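You operate a simulated robot arm through the tools that you are given. There is no shell and no other tool.

The job below is to be done with a simulated two-armed robot. You get a single attempt, and the scene is never put back.

Task
Move the white card to the keep tray and clip the cream card on the brown board.

Only the result counts: the job must be done as asked and must still hold three seconds after the hand-in. Knocking over, shifting, dropping, spilling or breaking anything else fails it.

Robot
Two 7-joint arms with two-finger parallel grippers on one trunk that stands fixed in place. Base frame: the origin is at the foot of the trunk, x ahead of it, y to its left, z up. Readings come in mm, degrees, newtons and seconds.
The left shoulder is at [71, 156, 1080], the right one opposite. Each reaches about 1231 mm from its shoulder. Payload 3.91 kg a hand.
The TCP of each hand is the grasp point between the finger pads, 30 mm short of the fingertips. In the tool frame z runs along the fingers and y along their closing line. Largest opening 110 mm; finger width 20, thickness 10; the body of the gripper, 48 by 112 mm, starts 55 mm behind the TCP.
Orientation is that of the tool frame in the base frame, as a unit quaternion [x, y, z, w]. With the fingers straight down and closing along the base's y, the tool's x points along the base's -x, its y along +y and its z along -z.

Tools
- The arms move only by the tool send_rows. It takes "left_targets", "right_targets" or both (then of equal length, played together; a hand with none holds still); each is a list of rows, each a list of 3 entries, a list of its own where there are three numbers: the opening in per cent of the stroke, from 0 (shut) to 100 (fully open), then the shift along the base's x, y, z in mm, then the turn, a rotation vector about the base's x, y, z in degrees. In form: [[fingers, [tx, ty, tz], [rx, ry, rz]], ...]. A call has 1 to 20 rows; each row shifts and turns the commanded pose from where the row before left it. Rows are played at 5 a second. More than 50 mm and 8.6 degrees between two rows, or a gripper value outside its range, and nothing of the call is played. A pose out of reach is approached as far as the arm can. The call stops where the force on the tool passes 40 N (or 10 N more than at its start, if that is more) or the arm is blocked; 0.2 s more then pass. The fingers move at their own pace (about 108 mm/s each) and stop on an object; they squeeze with about 39 N. The grip force told is the motor's: it shows also when the fingers shut on nothing. Time passes only in rows, and 0.2 s behind the last, so rows that do not move let the fingers close. It gives the time, the measured TCP pose, the force on the tool (base axes), the opening and the grip force at its end, in the units of the frame above (readings bear some noise), with the torque about the TCP (base axes, N m) and any sound that the robot's microphone picked up.
- Cameras (640 x 400 px; columns grow to the right, rows downward): "scene" is now at [137.5, -27.5, 1321]; the picture's right is [-0.32, -0.95, 0.00], its down [-0.40, 0.14, -0.91] and it looks along [0.86, -0.29, -0.42] (base axes); focal length 350 px, centre (320, 200). "left" rides on the left gripper at [72, -17, -104] in its tool frame; the picture's right is [0.23, 0.97, 0.00], its down [-0.76, 0.18, -0.62] and it looks along [-0.61, 0.14, 0.78] (tool axes); focal length 222 px, centre (320, 200). "right" rides on the right gripper at [72, 17, -103] in its tool frame; the picture's right is [-0.23, 0.97, 0.00], its down [-0.76, -0.18, -0.62] and it looks along [-0.61, -0.14, 0.78] (tool axes); focal length 222 px, centre (320, 200). There is no depth. A picture from a camera that has moved, and an enlarged one, comes with that camera's place and axes in the base frame and with its lens.
- grab_frame(camera): a new picture of that camera. It takes no simulated time.
- raise_lower(by): slides the trunk up (or, below 0, down) by that many mm; the arms and the scene camera ride with it, the base frame stays. It gives what a move gives, with no picture.
- head_to(pan, tilt): turns the head with the scene camera to pan (to the left, within 86 degrees either way) and tilt (down, from -29 to 69), counted from straight ahead of the robot. It gives what a move gives.
- inspect(camera, box): a new picture of the part [left, top, right, bottom] of that camera's present view, enlarged. It takes no simulated time.
- hand_in(): hands the job in; it is judged then, once.

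Places have to be worked out from the pictures, the camera data and where the tool is seen. Open the grippers and draw the arms clear of the work before you hand the job in, unless the task says otherwise.

The tools are called after "Call:" by a JSON object that holds its "api" and its "payload". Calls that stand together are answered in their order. send_rows: Moves the arms, as the interface text tells. Its arguments: {"type":"object","properties":{"left_targets":{"type":"array"},"right_targets":{"type":"array"}},"required":[]} The other tools are called the same way: raise_lower (by) moves the trunk up or down; head_to (pan, tilt) turns the head that bears the scene camera; grab_frame (camera) takes a picture; inspect (camera, box) takes an enlarged picture of a part of a camera's view; hand_in () hands the job in.

At the start:

```text
clock: 0.0
left_position: [864.2, 224.8, 1027.1]
left_orientation: [0.0, 1.0, 0.0, 0.0]
left_force: [0.3, 0.0, -0.5]
left_ft_torque: [0.0, 0.04, 0.03]
left_gripper_width: 110.1
left_finger_force: 0.0
right_position: [641.5, -494.9, 1065.5]
right_orientation: [0.0, 1.0, 0.0, 0.0]
right_force: [0.4, -0.3, -0.6]
right_ft_torque: [0.01, -0.01, 0.01]
right_gripper_width: 109.9
right_finger_force: 0.1
trunk travel left (down, up): [-525.0, 415.0]
head pan, tilt (commanded): [-18.6, 25.1]
```

scene: 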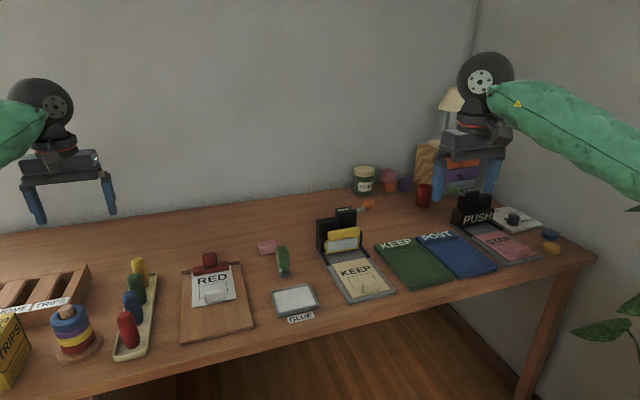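
right: 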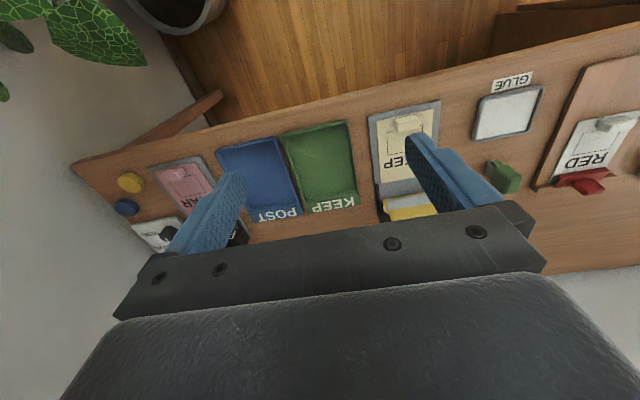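
left: 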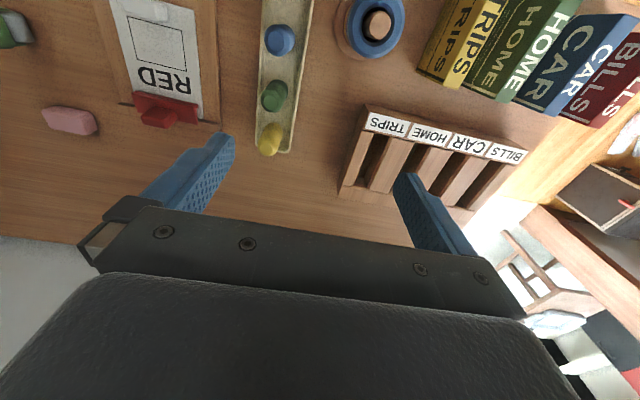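

I start with close looks at the board with the white card, the cream card's holder and the trays, to understand how each is built.

Call:
{"api": "inspect", "payload": {"camera": "scene", "box": [160, 230, 340, 350]}}

Call:
{"api": "inspect", "payload": {"camera": "scene", "box": [300, 190, 480, 310]}}

Call:
{"api": "inspect", "payload": {"camera": "right", "box": [340, 60, 640, 240]}}

Call:
{"api": "inspect", "payload": {"camera": "left", "box": [0, 0, 320, 200]}}

```text
3.33 times, centred on (250, 290) of scene
camera zoom: at [137.5, -27.5, 1321.0], right [-0.32, -0.95, 0.0], down [-0.4, 0.14, -0.91], along [0.86, -0.29, -0.42], focal length 1166 px, centre (553, -100)
```

zoom: 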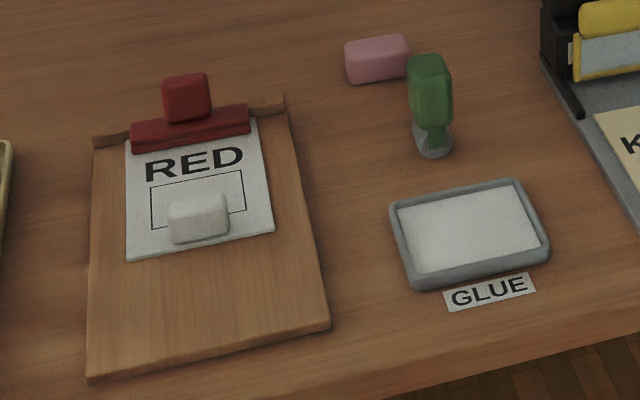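

```text
3.33 times, centred on (390, 250) of scene
camera zoom: at [137.5, -27.5, 1321.0], right [-0.32, -0.95, 0.0], down [-0.4, 0.14, -0.91], along [0.86, -0.29, -0.42], focal length 1166 px, centre (87, 33)
```

zoom: 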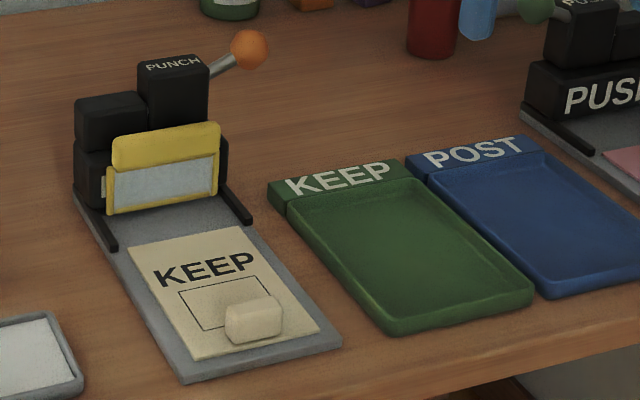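

```text
2.13 times, centred on (490, 150) of right
camera zoom: at [569.7, -478.1, 1169.2], right [0.23, 0.97, 0.0], down [0.76, -0.18, 0.62], along [0.61, -0.14, -0.78], focal length 474 px, centre (-43, 307)
```

zoom: 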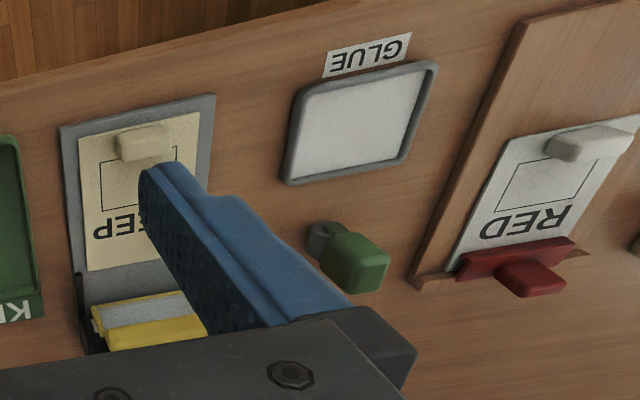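

```text
2.00 times, centred on (160, 100) of left
camera zoom: at [791.7, 208.4, 1131.4], right [-0.23, 0.97, 0.0], down [0.76, 0.18, 0.62], along [0.61, 0.14, -0.78], focal length 444 px, centre (640, 400)
```

zoom: 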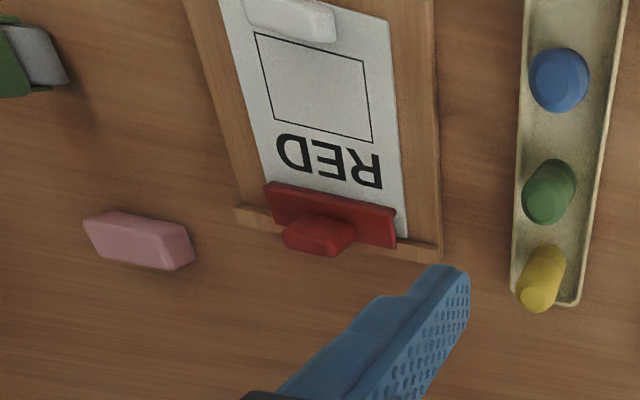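

The table top works out at about z = 750 by triangulating the GLUE label. I take tighter zooms on the clip, the two cards' blocks and the keep tray.

Call:
{"api": "inspect", "payload": {"camera": "scene", "box": [180, 240, 260, 290]}}

Call:
{"api": "inspect", "payload": {"camera": "left", "box": [90, 60, 250, 160]}}

Call:
{"api": "inspect", "payload": {"camera": "scene", "box": [310, 200, 406, 260]}}

Call:
{"api": "inspect", "payload": {"camera": "scene", "box": [320, 245, 416, 305]}}

```text
8.00 times, centred on (220, 265) of scene
camera zoom: at [137.5, -27.5, 1321.0], right [-0.32, -0.95, 0.0], down [-0.4, 0.14, -0.91], along [0.86, -0.29, -0.42], focal length 2798 px, centre (1120, -320)
```

zoom: 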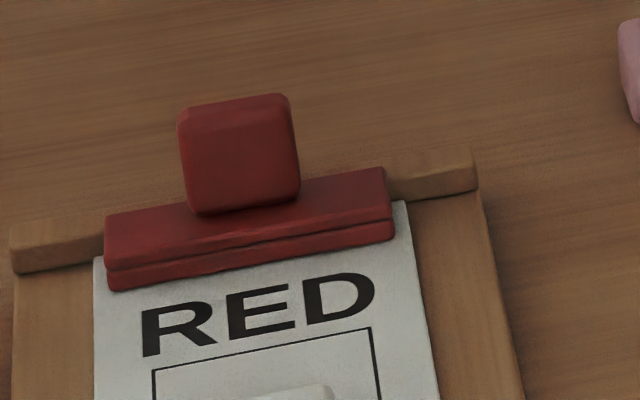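

```text
4.00 times, centred on (170, 110) of left
camera zoom: at [791.7, 208.4, 1131.4], right [-0.23, 0.97, 0.0], down [0.76, 0.18, 0.62], along [0.61, 0.14, -0.78], focal length 888 px, centre (920, 560)
```

zoom: 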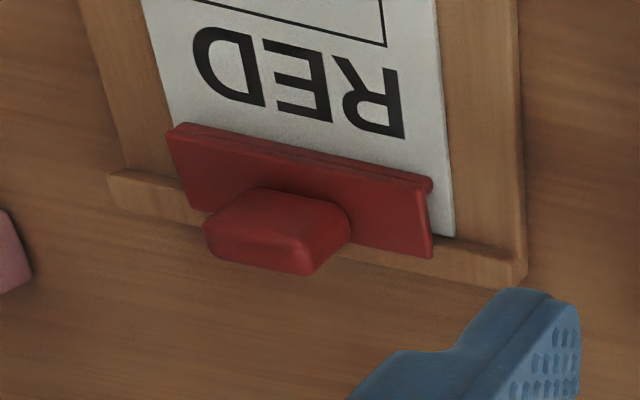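

```text
6.67 times, centred on (358, 230) of scene
camera zoom: at [137.5, -27.5, 1321.0], right [-0.32, -0.95, 0.0], down [-0.4, 0.14, -0.91], along [0.86, -0.29, -0.42], focal length 2332 px, centre (67, 0)
```

zoom: 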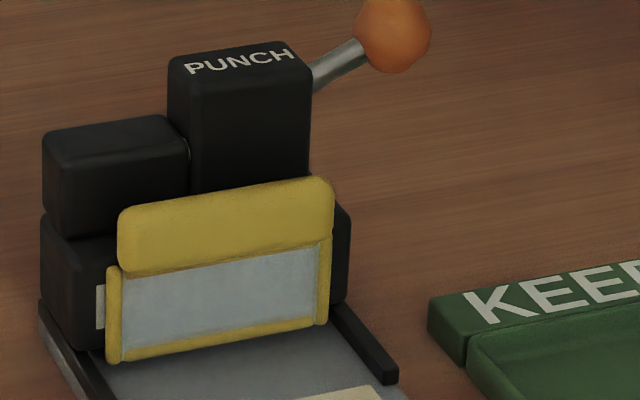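

```text
6.67 times, centred on (368, 275) of scene
camera zoom: at [137.5, -27.5, 1321.0], right [-0.32, -0.95, 0.0], down [-0.4, 0.14, -0.91], along [0.86, -0.29, -0.42], focal length 2332 px, centre (0, -300)
```

zoom: 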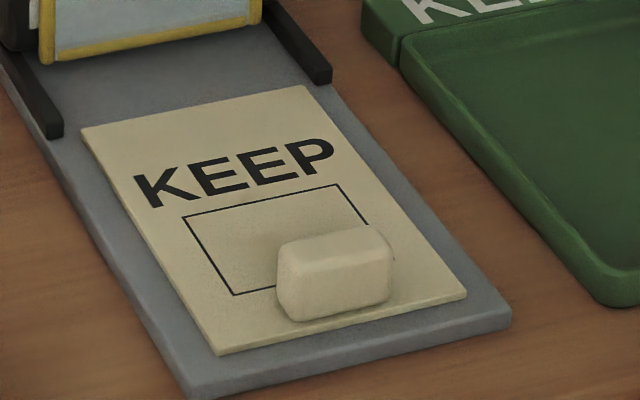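

The red clip's jaw lies over the card's far edge at about x = 965, y = 0, and both cards carry a block near their near edge. I swing the left hand round to look at the clip from the left side.

Call:
{"api": "send_rows", "payload": {"left_targets": [[100, [4, 2, -4], [0, 0, -8.2]], [100, [4, 2, -6], [0, 0, -8.2]], [100, [4, 2, -10], [0, 0, -8.2]], [100, [4, 2, -10], [0, 0, -8.2]], [100, [4, 2, -10], [0, 0, -8.2]], [100, [4, 2, -10], [0, 0, -8.2]], [100, [4, 2, -10], [0, 0, -8.2]], [100, [4, 2, -10], [0, 0, -8.2]], [100, [4, 2, -10], [0, 0, -8.2]], [100, [4, 2, -10], [0, 0, -8.2]], [100, [4, 2, -10], [0, 0, -8]], [100, [4, 2, -10], [-7.5, 0, 0]], [100, [4, 2, -10], [-7.5, 0, 0]], [100, [4, 2, -10], [-7.5, 0, 0]], [100, [4, 2, -10], [-7.5, 0, 0]]]}}

Call:
{"api": "grab_frame", "payload": {"camera": "left"}}

Call:
{"api": "grab_frame", "payload": {"camera": "scene"}}

```text
clock: 3.2
left_position: [923.9, 255.1, 886.6]
left_orientation: [0.683, 0.683, -0.183, 0.184]
left_force: [0.4, -0.4, -0.1]
left_ft_torque: [-0.02, -0.04, -0.02]
left_gripper_width: 110.2
left_finger_force: 0.2
right_position: [642.4, -495.6, 1067.9]
right_orientation: [0.001, 1.0, 0.0, 0.0]
right_force: [-0.4, 0.2, 0.2]
right_ft_torque: [-0.01, 0.02, 0.03]
right_gripper_width: 110.0
right_finger_force: 0.0
trunk travel left (down, up): [-525.0, 415.0]
head pan, tilt (commanded): [-18.6, 25.1]
```

```text
taken
camera left: at [907.2, 369.6, 940.9], right [0.97, 0.2, -0.11], down [0.18, -0.35, 0.92], along [0.14, -0.92, -0.37], focal length 222 px, centre (320, 200)
```

left: 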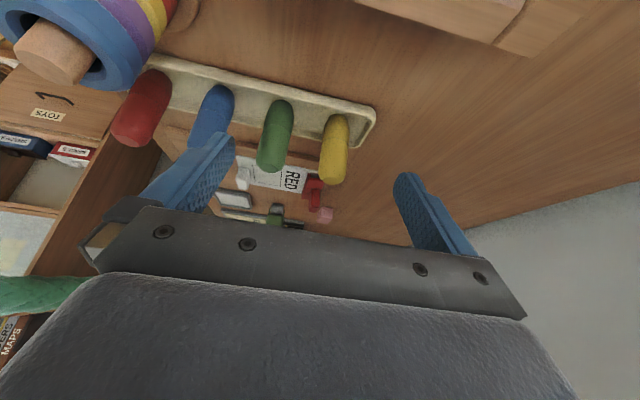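

```text
taken
camera scene: at [137.9, -27.1, 1321.0], right [-0.32, -0.95, 0.0], down [-0.4, 0.14, -0.91], along [0.86, -0.29, -0.42], focal length 350 px, centre (320, 200)
```

scene: 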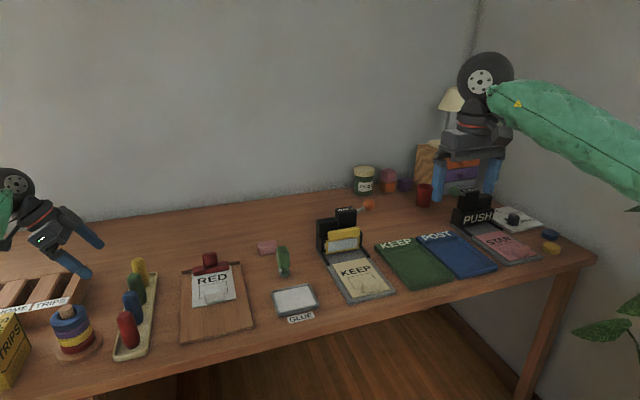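

The clip shows between the fingers, upside down in this view. I enlarge it.

Call:
{"api": "inspect", "payload": {"camera": "left", "box": [216, 155, 344, 235]}}

Call:
{"api": "inspect", "payload": {"camera": "left", "box": [280, 160, 344, 200]}}

```text
5.00 times, centred on (280, 195) of left
camera zoom: at [907.2, 369.6, 940.9], right [0.97, 0.2, -0.11], down [0.18, -0.35, 0.92], along [0.14, -0.92, -0.37], focal length 1111 px, centre (520, 225)
```

zoom: 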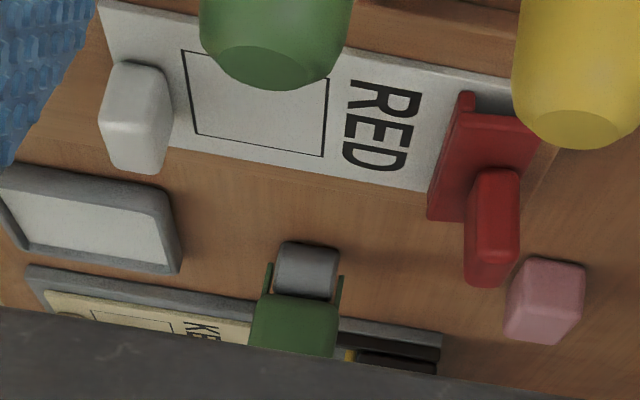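

```text
10.00 times, centred on (312, 180) of left
camera zoom: at [907.2, 369.6, 940.9], right [0.97, 0.2, -0.11], down [0.18, -0.35, 0.92], along [0.14, -0.92, -0.37], focal length 2221 px, centre (400, 400)
```

zoom: 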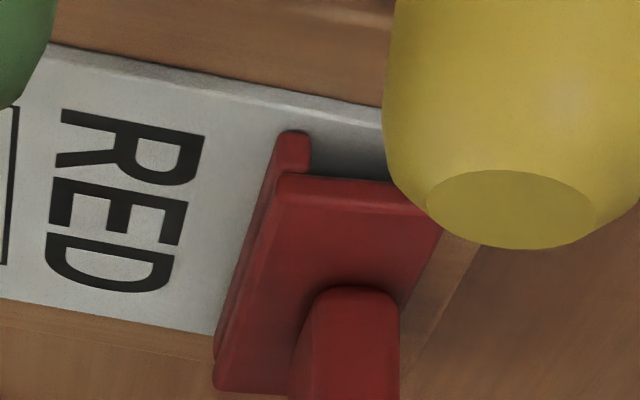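

The clip seems to be a plate with a front lip and an upright tab, but the yellow peg blocks the view. I shift the hand further along x for a clear view of the clip from the side.

Call:
{"api": "send_rows", "payload": {"left_targets": [[100, [40, -10, -5], [0, 0, 0]], [100, [40, -10, -10], [0, 0, 0]], [100, [0, -10, -10], [-6, 0, 0]], [100, [0, 0, 0], [-6, 0, 0]]]}}

Call:
{"api": "grab_frame", "payload": {"camera": "left"}}

```text
clock: 4.2
left_position: [1002.7, 222.2, 864.5]
left_orientation: [0.66, 0.66, -0.253, 0.254]
left_force: [-0.3, 0.8, -0.3]
left_ft_torque: [-0.01, 0.02, 0.01]
left_gripper_width: 110.0
left_finger_force: 0.1
right_position: [640.9, -497.1, 1065.8]
right_orientation: [0.0, 1.0, 0.001, -0.001]
right_force: [0.1, 0.1, -0.6]
right_ft_torque: [0.05, 0.02, -0.03]
right_gripper_width: 110.0
right_finger_force: 0.1
trunk travel left (down, up): [-525.0, 415.0]
head pan, tilt (commanded): [-18.6, 25.1]
```

```text
taken
camera left: at [986.5, 346.9, 893.1], right [0.97, 0.17, -0.15], down [0.18, -0.15, 0.97], along [0.14, -0.97, -0.17], focal length 222 px, centre (320, 200)
```

left: 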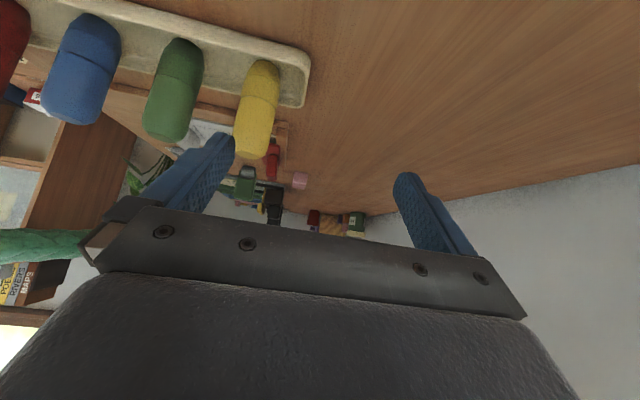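

Call:
{"api": "inspect", "payload": {"camera": "left", "box": [240, 115, 320, 165]}}

```text
8.00 times, centred on (280, 140) of left
camera zoom: at [986.5, 346.9, 893.1], right [0.97, 0.17, -0.15], down [0.18, -0.15, 0.97], along [0.14, -0.97, -0.17], focal length 1777 px, centre (640, 680)
```

zoom: 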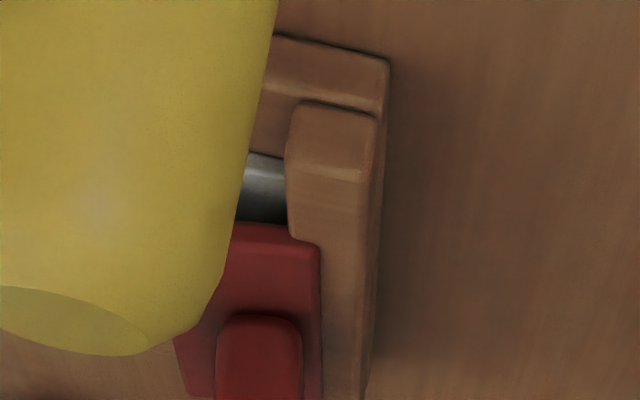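

A metal rod shows under the rear of the red plate, just ahead of the wooden ledge, but the peg still hides part of it. I raise the hand and yaw it to look past the peg.

Call:
{"api": "send_rows", "payload": {"left_targets": [[100, [10, 0, 25], [6, 0, 0]], [100, [10, 0, 20], [6, 0, 0]], [100, [7, -12, 0], [0, 0, -7]], [100, [0, -12, 0], [0, 0, -7]], [100, [0, -12, 0], [0, 0, -7]], [100, [0, -12, 0], [0, 0, -7]], [100, [0, -12, 0], [0, 0, -7]]]}}

Call:
{"api": "grab_frame", "payload": {"camera": "left"}}

```text
clock: 5.8
left_position: [1030.8, 166.5, 904.7]
left_orientation: [0.857, 0.446, -0.23, 0.119]
left_force: [0.7, -0.3, -0.6]
left_ft_torque: [-0.04, 0.01, -0.02]
left_gripper_width: 110.0
left_finger_force: 0.0
right_position: [641.6, -496.5, 1067.0]
right_orientation: [0.0, 1.0, 0.0, 0.0]
right_force: [0.4, 0.1, 0.3]
right_ft_torque: [-0.01, 0.0, 0.01]
right_gripper_width: 110.0
right_finger_force: 0.2
trunk travel left (down, up): [-525.0, 415.0]
head pan, tilt (commanded): [-18.6, 25.1]
```

```text
taken
camera left: at [1082.4, 269.3, 960.8], right [0.91, -0.4, -0.11], down [-0.05, -0.39, 0.92], along [-0.41, -0.83, -0.37], focal length 222 px, centre (320, 200)
```

left: 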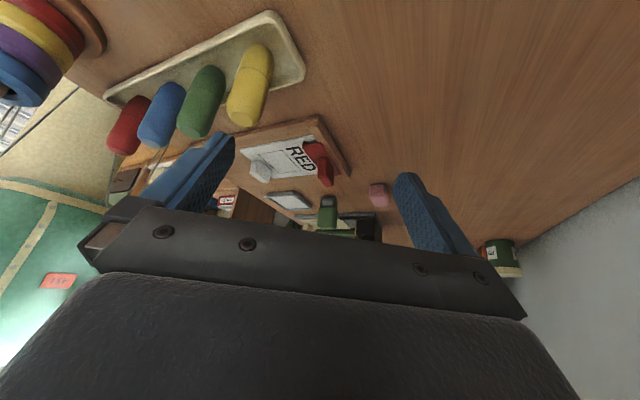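

The clip is now clear of the pegs; I enlarge it.

Call:
{"api": "inspect", "payload": {"camera": "left", "box": [280, 120, 360, 170]}}

Call:
{"api": "inspect", "payload": {"camera": "left", "box": [230, 110, 390, 210]}}

```text
8.00 times, centred on (320, 145) of left
camera zoom: at [1082.4, 269.3, 960.8], right [0.91, -0.4, -0.11], down [-0.05, -0.39, 0.92], along [-0.41, -0.83, -0.37], focal length 1777 px, centre (320, 640)
```

zoom: 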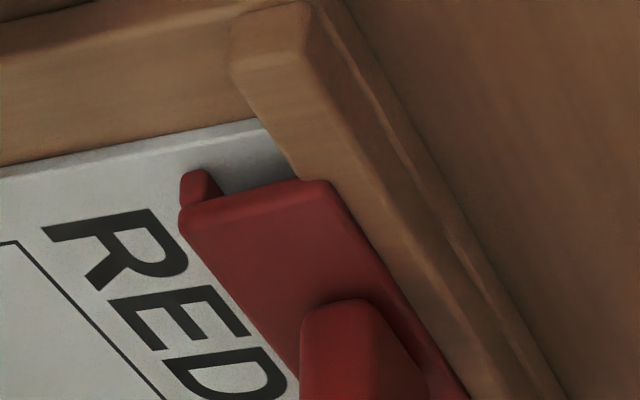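

```text
4.00 times, centred on (310, 160) of left
camera zoom: at [1082.4, 269.3, 960.8], right [0.91, -0.4, -0.11], down [-0.05, -0.39, 0.92], along [-0.41, -0.83, -0.37], focal length 888 px, centre (360, 360)
```

zoom: 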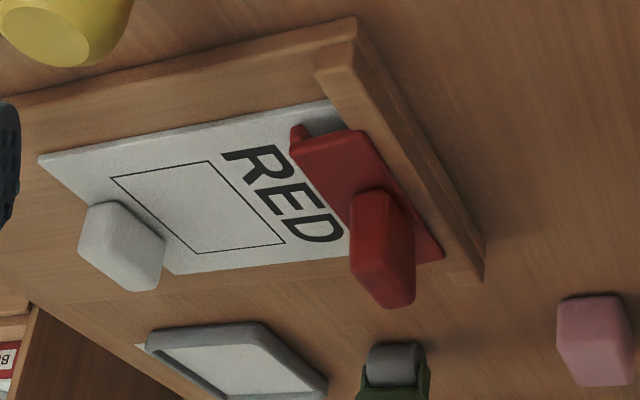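

The clip is a flat plate (x about 930–962, top near z 775) with an upright tab about 15 mm thick at its rear (x about 945–960, top near z 810), hinged by the ledge. I bring the left hand in from the left, tilted and partly closed, to sit above the tab, and look again.

Call:
{"api": "send_rows", "payload": {"left_targets": [[100, [-8, -6, 5], [0, 0, 7]], [80, [-8, -6, 5], [0, 0, 7]], [60, [-8, -6, 5], [0, 0, 7]], [40, [-8, -6, 5], [0, 0, 7]], [40, [-8, -6, 5], [0, 0, 7]], [40, [-10, -20, 0], [-6, 0, 0]], [40, [-10, -25, 0], [-6, 0, 0]], [40, [-10, -25, -10], [0, 0, 0]], [40, [0, -25, -10], [0, 0, 0]], [40, [0, 0, 0], [0, 0, 0]]]}}

Call:
{"api": "grab_frame", "payload": {"camera": "left"}}

Call:
{"api": "inspect", "payload": {"camera": "scene", "box": [120, 200, 280, 300]}}

```text
clock: 8.0
left_position: [960.1, 38.6, 911.8]
left_orientation: [0.66, 0.66, -0.254, 0.253]
left_force: [-1.0, 0.4, -0.2]
left_ft_torque: [-0.02, 0.01, -0.01]
left_gripper_width: 44.0
left_finger_force: 0.3
right_position: [641.5, -495.6, 1066.2]
right_orientation: [0.0, 1.0, -0.001, 0.0]
right_force: [-0.3, 0.4, 0.0]
right_ft_torque: [-0.01, 0.01, -0.04]
right_gripper_width: 109.8
right_finger_force: 0.0
trunk travel left (down, up): [-525.0, 415.0]
head pan, tilt (commanded): [-18.6, 25.1]
```

```text
taken
camera left: at [943.8, 163.2, 941.0], right [0.97, 0.17, -0.15], down [0.18, -0.15, 0.97], along [0.14, -0.97, -0.17], focal length 222 px, centre (320, 200)
```

left: 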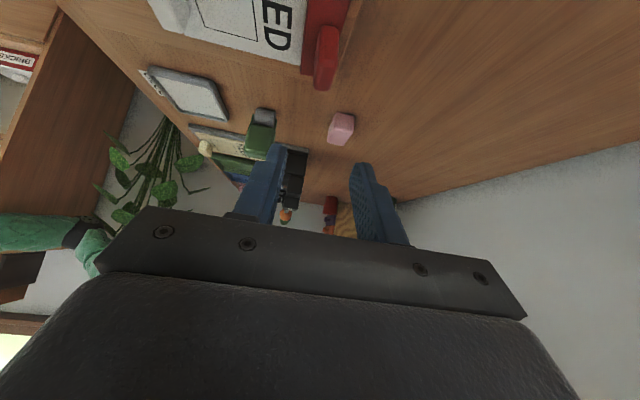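

```text
4.00 times, centred on (200, 250) of scene
camera zoom: at [137.4, -27.2, 1321.1], right [-0.32, -0.95, 0.0], down [-0.4, 0.14, -0.91], along [0.86, -0.29, -0.42], focal length 1399 px, centre (800, 0)
```

zoom: 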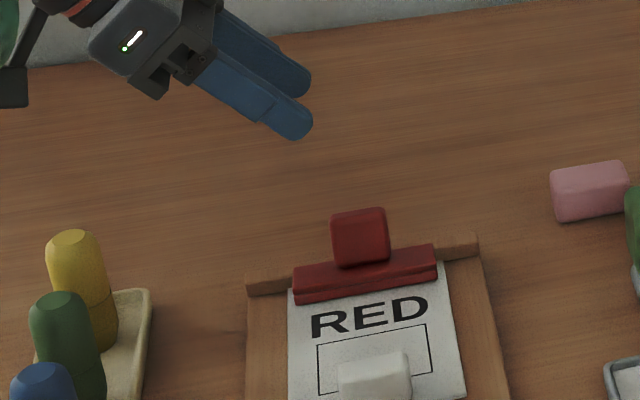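

From here I can see the tab and plate almost edge-on from above; I enlarge that part to fix the tab's x position relative to the hand.

Call:
{"api": "inspect", "payload": {"camera": "left", "box": [250, 0, 410, 100]}}

```text
4.00 times, centred on (330, 50) of left
camera zoom: at [943.8, 163.2, 941.0], right [0.97, 0.17, -0.15], down [0.18, -0.15, 0.97], along [0.14, -0.97, -0.17], focal length 888 px, centre (280, 800)
```

zoom: 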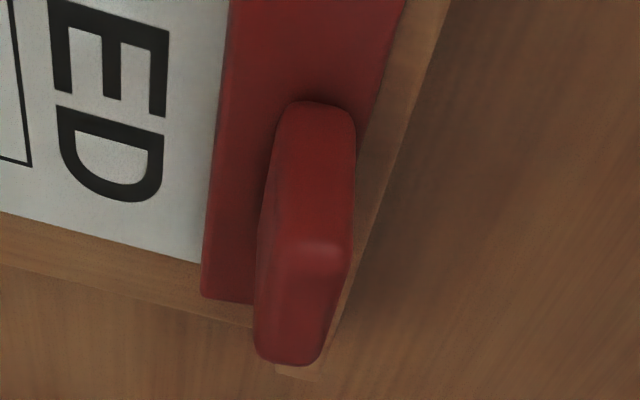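

The tab sits at x about 947–963, y −16…19, top z about 810, and the plate's front edge is at x about 934. I lower the left hand so its fingers straddle the tab front and back without touching.

Call:
{"api": "send_rows", "payload": {"left_targets": [[40, [-4, -8, -20], [0, 0, 0]], [40, [-3, -8, -20], [0, 0, 0]], [40, [0, 0, -20], [0, 0, 0]], [40, [0, 0, -15], [0, 0, 0]], [40, [0, 0, -10], [0, 0, 0]], [40, [0, 0, 0], [0, 0, 0]]]}}

Call:
{"api": "inspect", "payload": {"camera": "scene", "box": [160, 220, 288, 300]}}

Call:
{"api": "grab_frame", "payload": {"camera": "left"}}

```text
clock: 9.4
left_position: [948.3, 16.3, 841.2]
left_orientation: [0.664, 0.658, -0.248, 0.256]
left_force: [-0.1, -0.7, -0.8]
left_ft_torque: [-0.01, -0.04, 0.02]
left_gripper_width: 44.0
left_finger_force: 0.0
right_position: [636.2, -500.7, 1067.2]
right_orientation: [0.0, 1.0, 0.004, 0.003]
right_force: [-1.4, -0.8, 0.3]
right_ft_torque: [-0.01, -0.02, 0.01]
right_gripper_width: 110.0
right_finger_force: 0.0
trunk travel left (down, up): [-525.0, 415.0]
head pan, tilt (commanded): [-18.6, 25.1]
```

```text
5.00 times, centred on (224, 260) of scene
camera zoom: at [128.6, -36.1, 1322.5], right [-0.32, -0.95, -0.01], down [-0.4, 0.14, -0.91], along [0.86, -0.29, -0.42], focal length 1749 px, centre (800, -100)
```

zoom: 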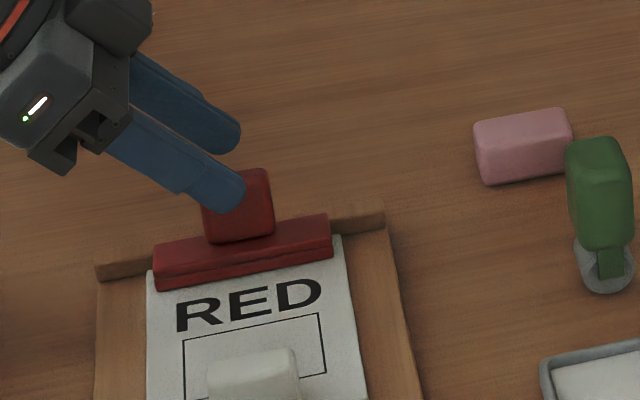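

```text
taken
camera left: at [932.3, 140.4, 869.6], right [0.98, 0.17, -0.14], down [0.16, -0.15, 0.97], along [0.14, -0.97, -0.18], focal length 222 px, centre (320, 200)
```

left: 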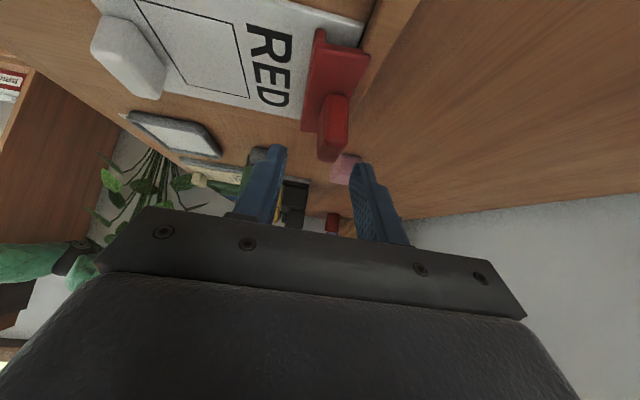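

The left hand stopped about 15 mm short and the scene camera and right hand readings have shifted by several mm, so some part of the left arm is pressing on something. I look at the whole left arm before moving on.

Call:
{"api": "grab_frame", "payload": {"camera": "scene"}}

Call:
{"api": "grab_frame", "payload": {"camera": "right"}}

```text
taken
camera scene: at [128.6, -36.1, 1322.5], right [-0.32, -0.95, -0.01], down [-0.4, 0.14, -0.91], along [0.86, -0.29, -0.42], focal length 350 px, centre (320, 200)
```

scene: 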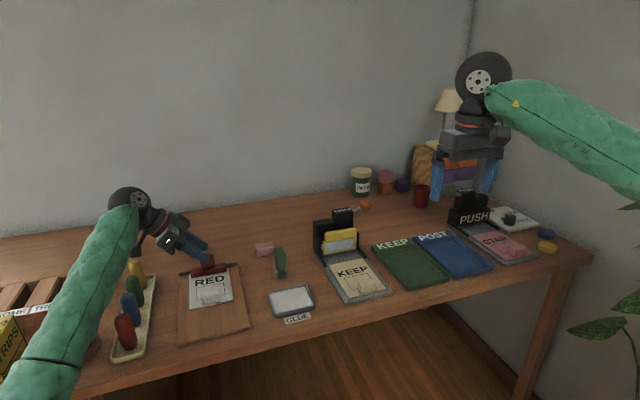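

```text
taken
camera right: at [562.4, -484.4, 1171.0], right [0.23, 0.97, 0.01], down [0.76, -0.18, 0.63], along [0.61, -0.14, -0.78], focal length 222 px, centre (320, 200)
```

right: 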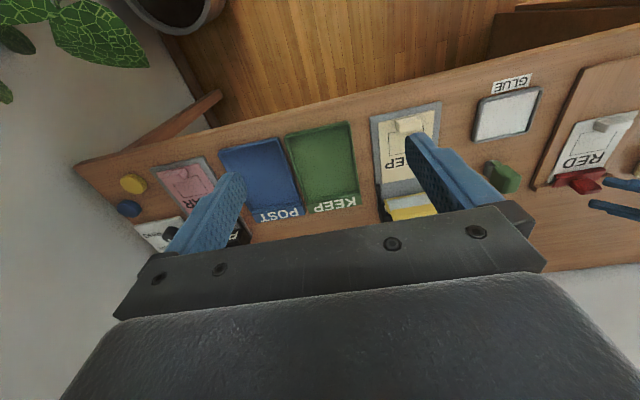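

The left elbow has swung low over the table's near-left part where the ring stack and books stand. I back the hand straight up along the path it came to take the arm off whatever it touches.

Call:
{"api": "send_rows", "payload": {"left_targets": [[40, [0, 0, 10], [0, 0, 0]], [40, [0, 0, 15], [0, 0, 0]], [40, [0, 0, 20], [0, 0, 0]], [40, [3, 8, 20], [0, 0, 0]], [40, [4, 8, 20], [0, 0, 0]], [40, [0, 0, 0], [0, 0, 0]]]}}

Call:
{"api": "grab_frame", "payload": {"camera": "scene"}}

```text
clock: 10.8
left_position: [960.9, 40.6, 912.5]
left_orientation: [0.659, 0.661, -0.253, 0.254]
left_force: [0.2, -0.3, -0.4]
left_ft_torque: [-0.01, 0.01, 0.0]
left_gripper_width: 44.1
left_finger_force: 0.1
right_position: [641.9, -494.6, 1065.5]
right_orientation: [0.0, 1.0, 0.0, 0.0]
right_force: [-0.8, 1.4, 0.4]
right_ft_torque: [-0.01, 0.01, -0.01]
right_gripper_width: 110.0
right_finger_force: 0.0
trunk travel left (down, up): [-525.0, 415.0]
head pan, tilt (commanded): [-18.6, 25.1]
```

```text
taken
camera scene: at [137.9, -27.5, 1320.9], right [-0.32, -0.95, 0.0], down [-0.4, 0.14, -0.91], along [0.86, -0.29, -0.42], focal length 350 px, centre (320, 200)
```

scene: 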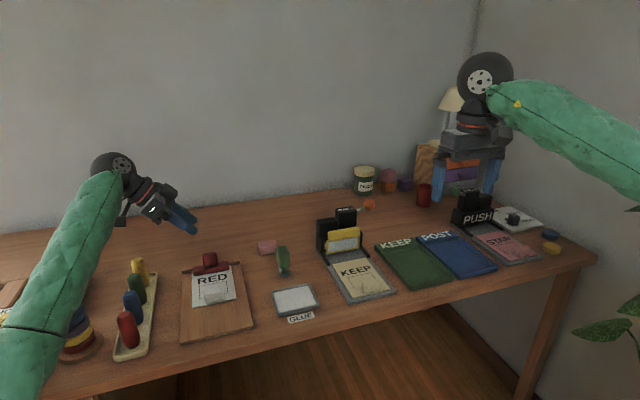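

All readings went back to normal once lifted. I raise the trunk by 220 mm so both elbows ride well above the table, then look left to check that nothing was moved.

Call:
{"api": "raise_lower", "payload": {"by": 220}}

Call:
{"api": "head_to", "payload": {"pan": 5, "tilt": 42}}

Call:
{"api": "grab_frame", "payload": {"camera": "scene"}}

```text
clock: 13.1
left_position: [960.5, 41.2, 1133.8]
left_orientation: [0.66, 0.66, -0.253, 0.253]
left_force: [0.4, -1.4, 1.1]
left_ft_torque: [-0.01, 0.0, -0.01]
left_gripper_width: 44.3
left_finger_force: 0.0
right_position: [641.3, -495.8, 1286.6]
right_orientation: [-0.001, 1.0, -0.001, -0.001]
right_force: [0.0, -0.2, 0.1]
right_ft_torque: [0.01, -0.01, -0.01]
right_gripper_width: 110.1
right_finger_force: 0.0
trunk travel left (down, up): [-745.0, 195.0]
head pan, tilt (commanded): [-18.6, 25.1]
```

```text
clock: 14.0
left_position: [960.7, 40.4, 1131.8]
left_orientation: [0.66, 0.66, -0.254, 0.253]
left_force: [0.0, 0.1, -0.6]
left_ft_torque: [0.01, 0.02, -0.04]
left_gripper_width: 44.0
left_finger_force: 0.1
right_position: [642.8, -496.5, 1286.0]
right_orientation: [0.0, 1.0, 0.0, 0.0]
right_force: [-0.1, 0.0, 0.0]
right_ft_torque: [-0.03, -0.05, 0.02]
right_gripper_width: 110.1
right_finger_force: 0.0
trunk travel left (down, up): [-745.0, 195.0]
head pan, tilt (commanded): [5.0, 42.0]
```

```text
taken
camera scene: at [133.6, 9.0, 1515.0], right [0.09, -1.0, 0.0], down [-0.67, -0.06, -0.74], along [0.74, 0.06, -0.67], focal length 350 px, centre (320, 200)
```

scene: 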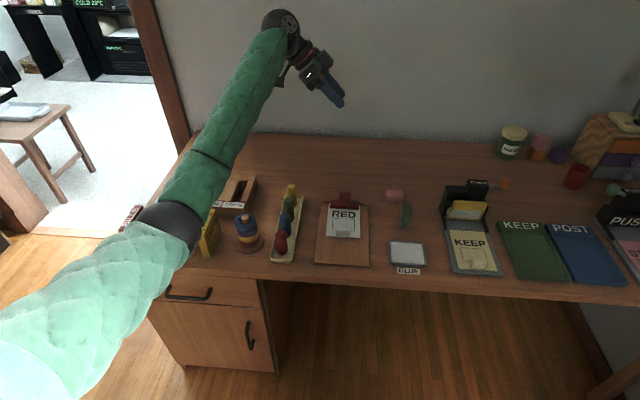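

The overview is good; the elbow was near the row of books on the left. I enlarge that area to check the books and rack.

Call:
{"api": "inspect", "payload": {"camera": "scene", "box": [100, 160, 300, 285]}}

Call:
{"api": "inspect", "payload": {"camera": "scene", "box": [300, 170, 460, 270]}}

```text
3.20 times, centred on (200, 222) of scene
camera zoom: at [133.6, 9.0, 1515.0], right [0.09, -1.0, 0.0], down [-0.67, -0.06, -0.74], along [0.74, 0.06, -0.67], focal length 1119 px, centre (704, 128)
```

zoom: 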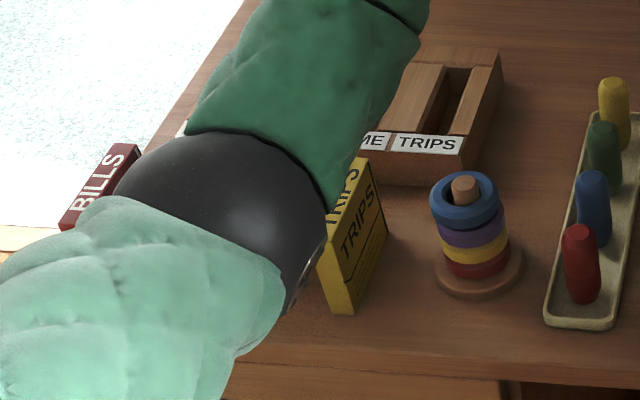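

```text
4.00 times, centred on (380, 220) of scene
camera zoom: at [133.6, 9.0, 1515.0], right [0.09, -1.0, 0.0], down [-0.67, -0.06, -0.74], along [0.74, 0.06, -0.67], focal length 1399 px, centre (80, 120)
```

zoom: 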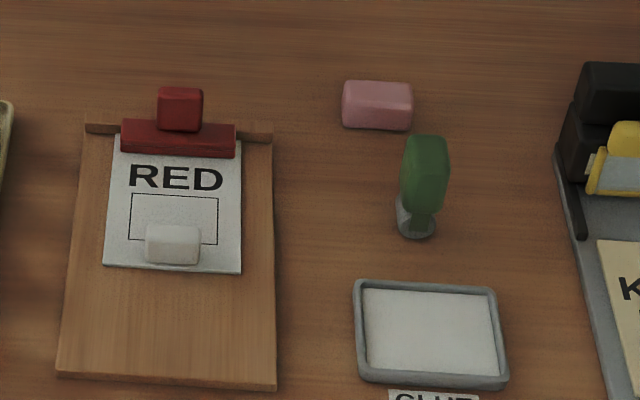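

Books, rack and rings all stand as before. With the shoulders higher I lower the left hand toward the tab in stages, watching the elbow in the scene view.

Call:
{"api": "send_rows", "payload": {"left_targets": [[40, [0, 0, -40], [0, 0, 0]], [40, [0, 0, -40], [0, 0, 0]], [40, [0, 0, -40], [0, 0, 0]], [40, [-4, -9, -40], [0, 0, 0]], [40, [-4, -9, -40], [0, 0, 0]], [40, [0, 0, 0], [0, 0, 0]]]}}

Call:
{"api": "grab_frame", "payload": {"camera": "scene"}}

```text
clock: 15.4
left_position: [952.1, 22.5, 930.5]
left_orientation: [0.66, 0.66, -0.254, 0.254]
left_force: [0.2, 0.3, -0.1]
left_ft_torque: [0.01, -0.02, -0.03]
left_gripper_width: 44.1
left_finger_force: 0.0
right_position: [642.5, -494.9, 1286.3]
right_orientation: [0.0, 1.0, 0.0, 0.0]
right_force: [0.9, -0.3, -0.1]
right_ft_torque: [0.01, -0.02, -0.02]
right_gripper_width: 110.0
right_finger_force: 0.0
trunk travel left (down, up): [-745.0, 195.0]
head pan, tilt (commanded): [5.0, 42.0]
```

```text
taken
camera scene: at [133.4, 9.2, 1514.9], right [0.09, -1.0, 0.0], down [-0.67, -0.06, -0.74], along [0.74, 0.06, -0.67], focal length 350 px, centre (320, 200)
```

scene: 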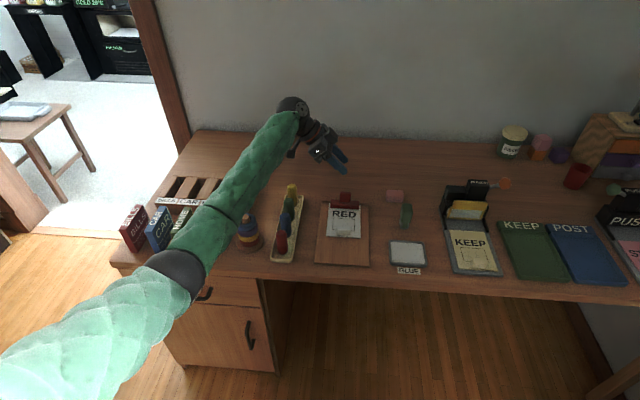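

The elbow hangs at about the books' height again, so I raise the trunk a further 160 mm to straighten the arm and lift the elbow before going lower.

Call:
{"api": "raise_lower", "payload": {"by": 160}}

Call:
{"api": "send_rows", "payload": {"left_targets": [[40, [0, 0, -40], [0, 0, 0]], [40, [0, 0, -40], [0, 0, 0]], [40, [0, 0, -40], [0, 0, 0]], [40, [0, 0, -40], [0, 0, 0]], [40, [0, 0, -20], [0, 0, 0]], [40, [0, 0, 0], [0, 0, 0]]]}}

Call:
{"api": "grab_frame", "payload": {"camera": "scene"}}

```text
clock: 17.2
left_position: [951.3, 22.4, 1091.7]
left_orientation: [0.66, 0.66, -0.254, 0.253]
left_force: [-0.3, 0.9, 0.6]
left_ft_torque: [0.01, 0.01, -0.02]
left_gripper_width: 44.0
left_finger_force: 0.2
right_position: [642.7, -496.9, 1444.5]
right_orientation: [0.0, 1.0, 0.0, 0.0]
right_force: [0.3, -0.7, -0.3]
right_ft_torque: [-0.02, 0.02, 0.01]
right_gripper_width: 110.0
right_finger_force: 0.1
trunk travel left (down, up): [-905.0, 35.0]
head pan, tilt (commanded): [5.0, 42.0]
```

```text
clock: 18.6
left_position: [953.7, 22.6, 911.8]
left_orientation: [0.661, 0.659, -0.254, 0.253]
left_force: [0.4, -0.8, 0.9]
left_ft_torque: [-0.01, -0.01, -0.01]
left_gripper_width: 44.0
left_finger_force: 0.1
right_position: [642.1, -495.8, 1445.4]
right_orientation: [0.0, 1.0, 0.0, 0.0]
right_force: [-0.4, 0.3, 0.0]
right_ft_torque: [-0.02, 0.02, 0.0]
right_gripper_width: 109.6
right_finger_force: 0.1
trunk travel left (down, up): [-905.0, 35.0]
head pan, tilt (commanded): [5.0, 42.0]
```

```text
taken
camera scene: at [133.4, 9.1, 1674.9], right [0.09, -1.0, 0.0], down [-0.67, -0.06, -0.74], along [0.74, 0.06, -0.67], focal length 350 px, centre (320, 200)
```

scene: 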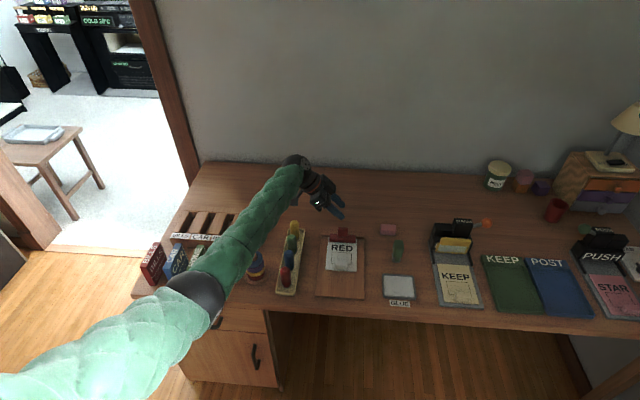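

The elbow now rides about 100 mm higher. I lower the hand on to the tab position in smaller steps, checking that readings stay undisturbed.

Call:
{"api": "send_rows", "payload": {"left_targets": [[40, [0, 0, -25], [0, 0, 0]], [40, [0, 0, -25], [0, 0, 0]], [40, [0, 0, -15], [0, 0, 0]], [40, [0, 0, -10], [0, 0, 0]], [40, [0, 0, 0], [0, 0, 0]]]}}

Call:
{"api": "grab_frame", "payload": {"camera": "left"}}

Call:
{"api": "inspect", "payload": {"camera": "scene", "box": [280, 200, 408, 280]}}

```text
clock: 19.8
left_position: [953.7, 22.9, 837.3]
left_orientation: [0.66, 0.66, -0.254, 0.253]
left_force: [0.6, 1.4, -0.5]
left_ft_torque: [-0.01, 0.02, 0.01]
left_gripper_width: 44.0
left_finger_force: 0.1
right_position: [642.6, -494.7, 1445.3]
right_orientation: [0.0, 1.0, 0.0, 0.0]
right_force: [0.7, 0.1, -0.3]
right_ft_torque: [0.01, 0.0, 0.0]
right_gripper_width: 110.0
right_finger_force: 0.1
trunk travel left (down, up): [-905.0, 35.0]
head pan, tilt (commanded): [5.0, 42.0]
```

```text
taken
camera left: at [935.9, 146.4, 866.5], right [0.97, 0.17, -0.15], down [0.18, -0.15, 0.97], along [0.14, -0.97, -0.18], focal length 222 px, centre (320, 200)
```

left: 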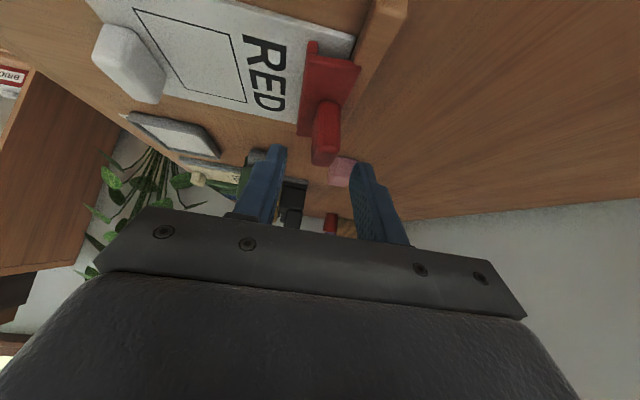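

```text
5.00 times, centred on (344, 240) of scene
camera zoom: at [133.6, 9.1, 1674.9], right [0.09, -1.0, 0.0], down [-0.67, -0.06, -0.74], along [0.74, 0.06, -0.67], focal length 1749 px, centre (200, 0)
```

zoom: 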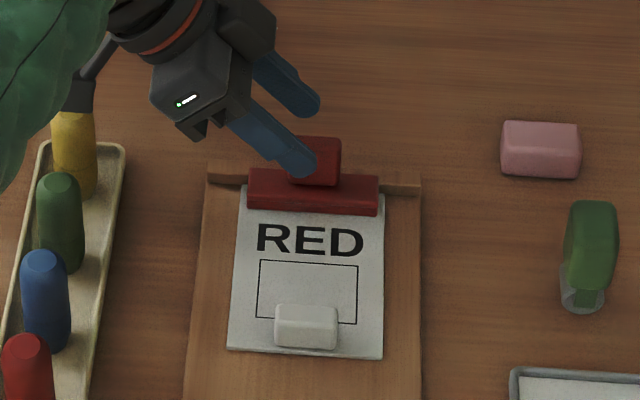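

The fingers straddle the tab with the arm free of contact; the wrist camera clears the yellow peg (top near z 815) by a safe margin. I lower the last 15 mm, shifting slightly to −y.

Call:
{"api": "send_rows", "payload": {"left_targets": [[40, [0, -5, -5], [0, 0, 0]], [40, [0, -5, -5], [0, 0, 0]], [40, [0, 0, -5], [0, 0, 0]], [40, [0, 0, 0], [0, 0, 0]]]}}

Call:
{"api": "inspect", "payload": {"camera": "left", "box": [210, 20, 434, 160]}}

Call:
{"api": "inspect", "payload": {"camera": "scene", "box": [304, 220, 384, 270]}}

```text
clock: 20.8
left_position: [952.3, 12.3, 820.8]
left_orientation: [0.661, 0.659, -0.254, 0.253]
left_force: [-0.9, -0.4, 0.1]
left_ft_torque: [0.01, -0.02, -0.01]
left_gripper_width: 44.2
left_finger_force: 0.1
right_position: [641.5, -496.6, 1446.6]
right_orientation: [0.0, 1.0, 0.0, -0.001]
right_force: [-0.5, -0.2, 0.0]
right_ft_torque: [-0.03, 0.0, -0.03]
right_gripper_width: 109.8
right_finger_force: 0.1
trunk travel left (down, up): [-905.0, 35.0]
head pan, tilt (commanded): [5.0, 42.0]
```

```text
2.86 times, centred on (322, 90) of left
camera zoom: at [936.0, 136.2, 851.1], right [0.97, 0.17, -0.15], down [0.18, -0.15, 0.97], along [0.14, -0.97, -0.18], focal length 635 px, centre (314, 514)
```

zoom: 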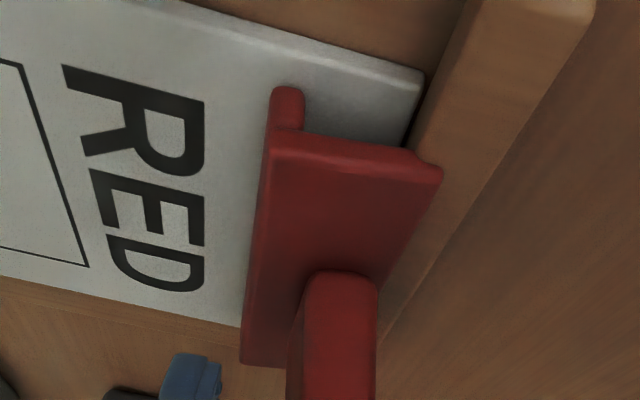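

```text
8.00 times, centred on (344, 245) of scene
camera zoom: at [133.8, 8.9, 1674.9], right [0.09, -1.0, 0.0], down [-0.67, -0.06, -0.74], along [0.74, 0.06, -0.67], focal length 2798 px, centre (128, -160)
```

zoom: 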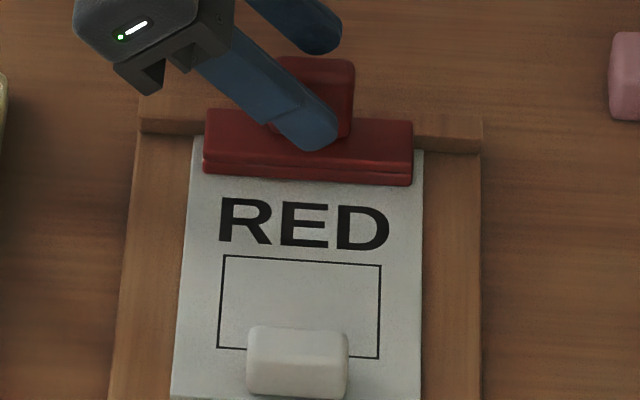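

The front finger's pad is about 15 mm ahead of the tab's front face. I move the hand +x to bring it into contact and then push the tab gently back.

Call:
{"api": "send_rows", "payload": {"left_targets": [[40, [5, 0, 0], [0, 0, 0]], [40, [5, 0, 0], [0, 0, 0]], [40, [4, 0, 0], [0, 0, 0]], [40, [3, 0, 0], [0, 0, 0]], [40, [3, 0, 0], [0, 0, 0]], [40, [2, 0, 0], [0, 0, 0]], [40, [0, 0, 0], [0, 0, 0]]]}}

Call:
{"api": "inspect", "payload": {"camera": "left", "box": [210, 20, 434, 160]}}

Call:
{"api": "inspect", "payload": {"camera": "scene", "box": [304, 220, 384, 270]}}

```text
clock: 22.4
left_position: [974.4, 11.9, 821.9]
left_orientation: [0.66, 0.66, -0.254, 0.253]
left_force: [0.9, -0.2, 0.6]
left_ft_torque: [-0.02, 0.0, 0.04]
left_gripper_width: 43.4
left_finger_force: 0.0
right_position: [642.5, -494.8, 1445.3]
right_orientation: [0.0, 1.0, 0.0, 0.0]
right_force: [0.5, 0.4, 0.5]
right_ft_torque: [0.0, 0.01, -0.02]
right_gripper_width: 109.9
right_finger_force: 0.0
trunk travel left (down, up): [-905.0, 35.0]
head pan, tilt (commanded): [5.0, 42.0]
```

```text
2.86 times, centred on (322, 90) of left
camera zoom: at [958.0, 136.2, 850.9], right [0.97, 0.17, -0.15], down [0.18, -0.15, 0.97], along [0.14, -0.97, -0.18], focal length 635 px, centre (314, 514)
```

zoom: 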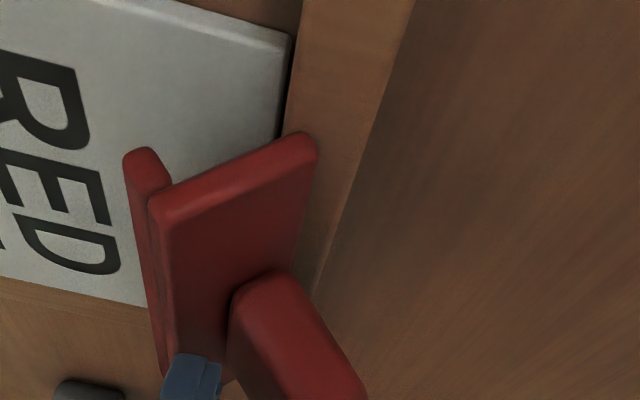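

```text
8.00 times, centred on (344, 245) of scene
camera zoom: at [134.0, 9.0, 1674.8], right [0.09, -1.0, 0.0], down [-0.67, -0.06, -0.74], along [0.74, 0.06, -0.67], focal length 2798 px, centre (128, -160)
```

zoom: 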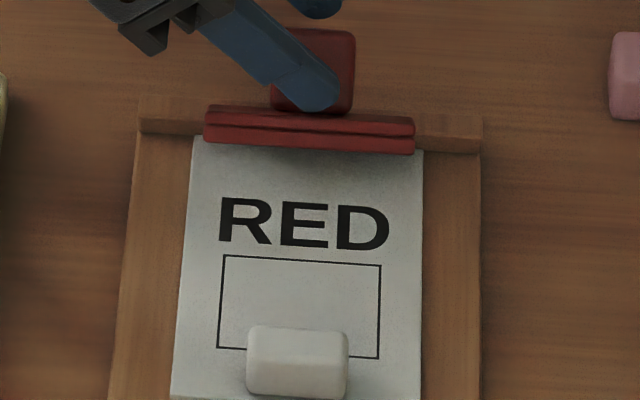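

The push worked with barely 1 N: the jaw has swung up about 25° and its lip is well clear of the card. Holding the left hand there, I bring the right hand over the white card's block at a safe height.

Call:
{"api": "send_rows", "payload": {"right_targets": [[100, [5, 35, -30], [0, 0, 0]], [100, [5, 35, -30], [0, 0, 0]], [100, [13, 35, -30], [0, 0, 0]], [100, [13, 35, -30], [0, 0, 0]], [90, [13, 35, -30], [0, 0, 0]], [80, [13, 35, -30], [0, 0, 0]], [70, [13, 35, -30], [0, 0, 0]], [60, [13, 35, -30], [0, 0, 0]], [60, [13, 35, -30], [0, 0, 0]], [60, [13, 35, -30], [0, 0, 0]], [60, [13, 35, -30], [0, 0, 0]], [60, [13, 35, -30], [0, 0, 0]], [60, [13, 35, -30], [0, 0, 0]], [60, [13, 35, -30], [0, 0, 0]], [60, [14, 7, -20], [0, 0, 0]], [60, [10, 0, -10], [0, 0, 0]], [60, [0, 0, 0], [0, 0, 0]]]}}

Call:
{"api": "grab_frame", "payload": {"camera": "right"}}

Call:
{"api": "grab_frame", "payload": {"camera": "scene"}}

```text
clock: 26.0
left_position: [974.4, 13.6, 822.4]
left_orientation: [0.66, 0.66, -0.253, 0.253]
left_force: [0.7, 1.0, 0.1]
left_ft_torque: [-0.04, -0.01, 0.0]
left_gripper_width: 43.8
left_finger_force: 0.2
right_position: [831.8, 2.6, 995.3]
right_orientation: [0.0, 1.0, 0.0, 0.0]
right_force: [0.6, 0.4, 0.7]
right_ft_torque: [-0.03, -0.01, 0.0]
right_gripper_width: 65.8
right_finger_force: 0.1
trunk travel left (down, up): [-905.0, 35.0]
head pan, tilt (commanded): [5.0, 42.0]
```

```text
taken
camera right: at [759.5, 19.1, 1099.1], right [0.23, 0.97, 0.0], down [0.76, -0.18, 0.62], along [0.61, -0.14, -0.78], focal length 222 px, centre (320, 200)
```

right: 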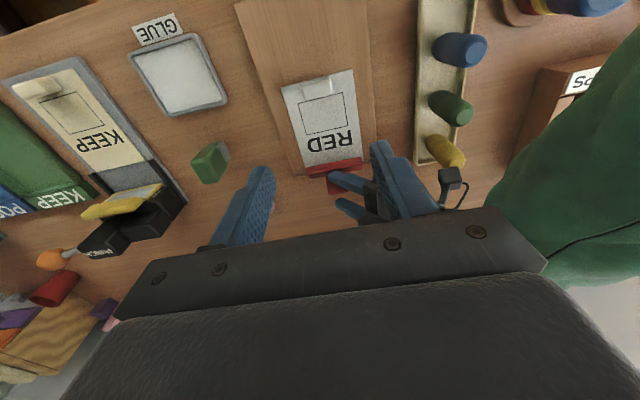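

```text
taken
camera scene: at [133.9, 9.2, 1674.9], right [0.09, -1.0, 0.0], down [-0.67, -0.06, -0.74], along [0.74, 0.06, -0.67], focal length 350 px, centre (320, 200)
```

scene: 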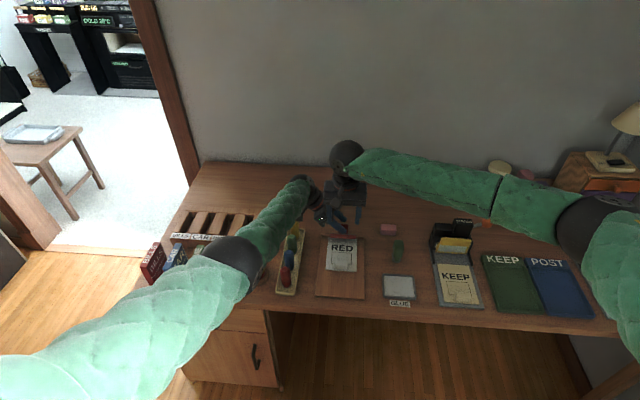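

The block of the white card is visible at the top of the right view. I enlarge it to fix its centre, size and height.

Call:
{"api": "inspect", "payload": {"camera": "right", "box": [256, 55, 384, 135]}}

Call:
{"api": "inspect", "payload": {"camera": "scene", "box": [304, 225, 384, 275]}}

```text
5.00 times, centred on (320, 95) of right
camera zoom: at [759.5, 19.1, 1099.1], right [0.23, 0.97, 0.0], down [0.76, -0.18, 0.62], along [0.61, -0.14, -0.78], focal length 1111 px, centre (320, 725)
```

zoom: 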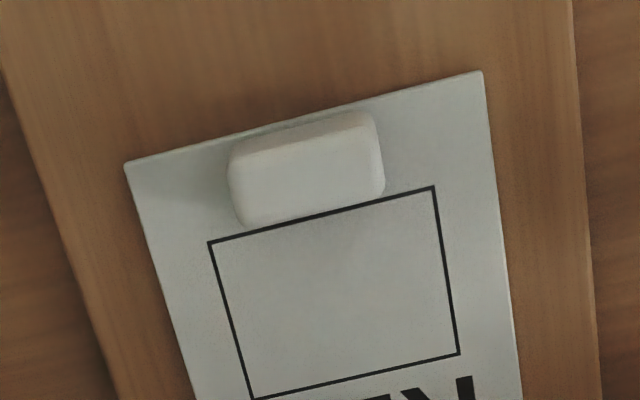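

```text
8.00 times, centred on (344, 250) of scene
camera zoom: at [133.9, 9.2, 1674.9], right [0.09, -1.0, 0.0], down [-0.67, -0.06, -0.74], along [0.74, 0.06, -0.67], focal length 2798 px, centre (128, -200)
```

zoom: 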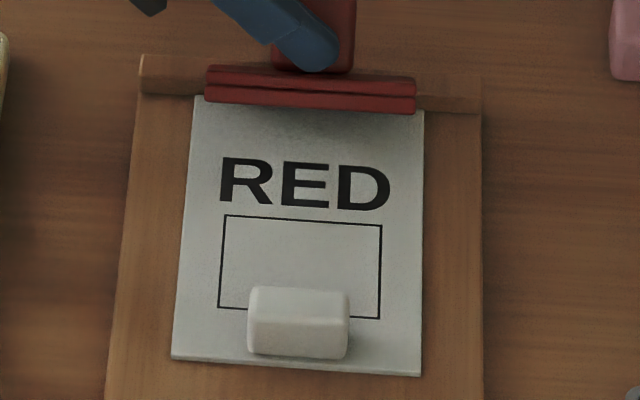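

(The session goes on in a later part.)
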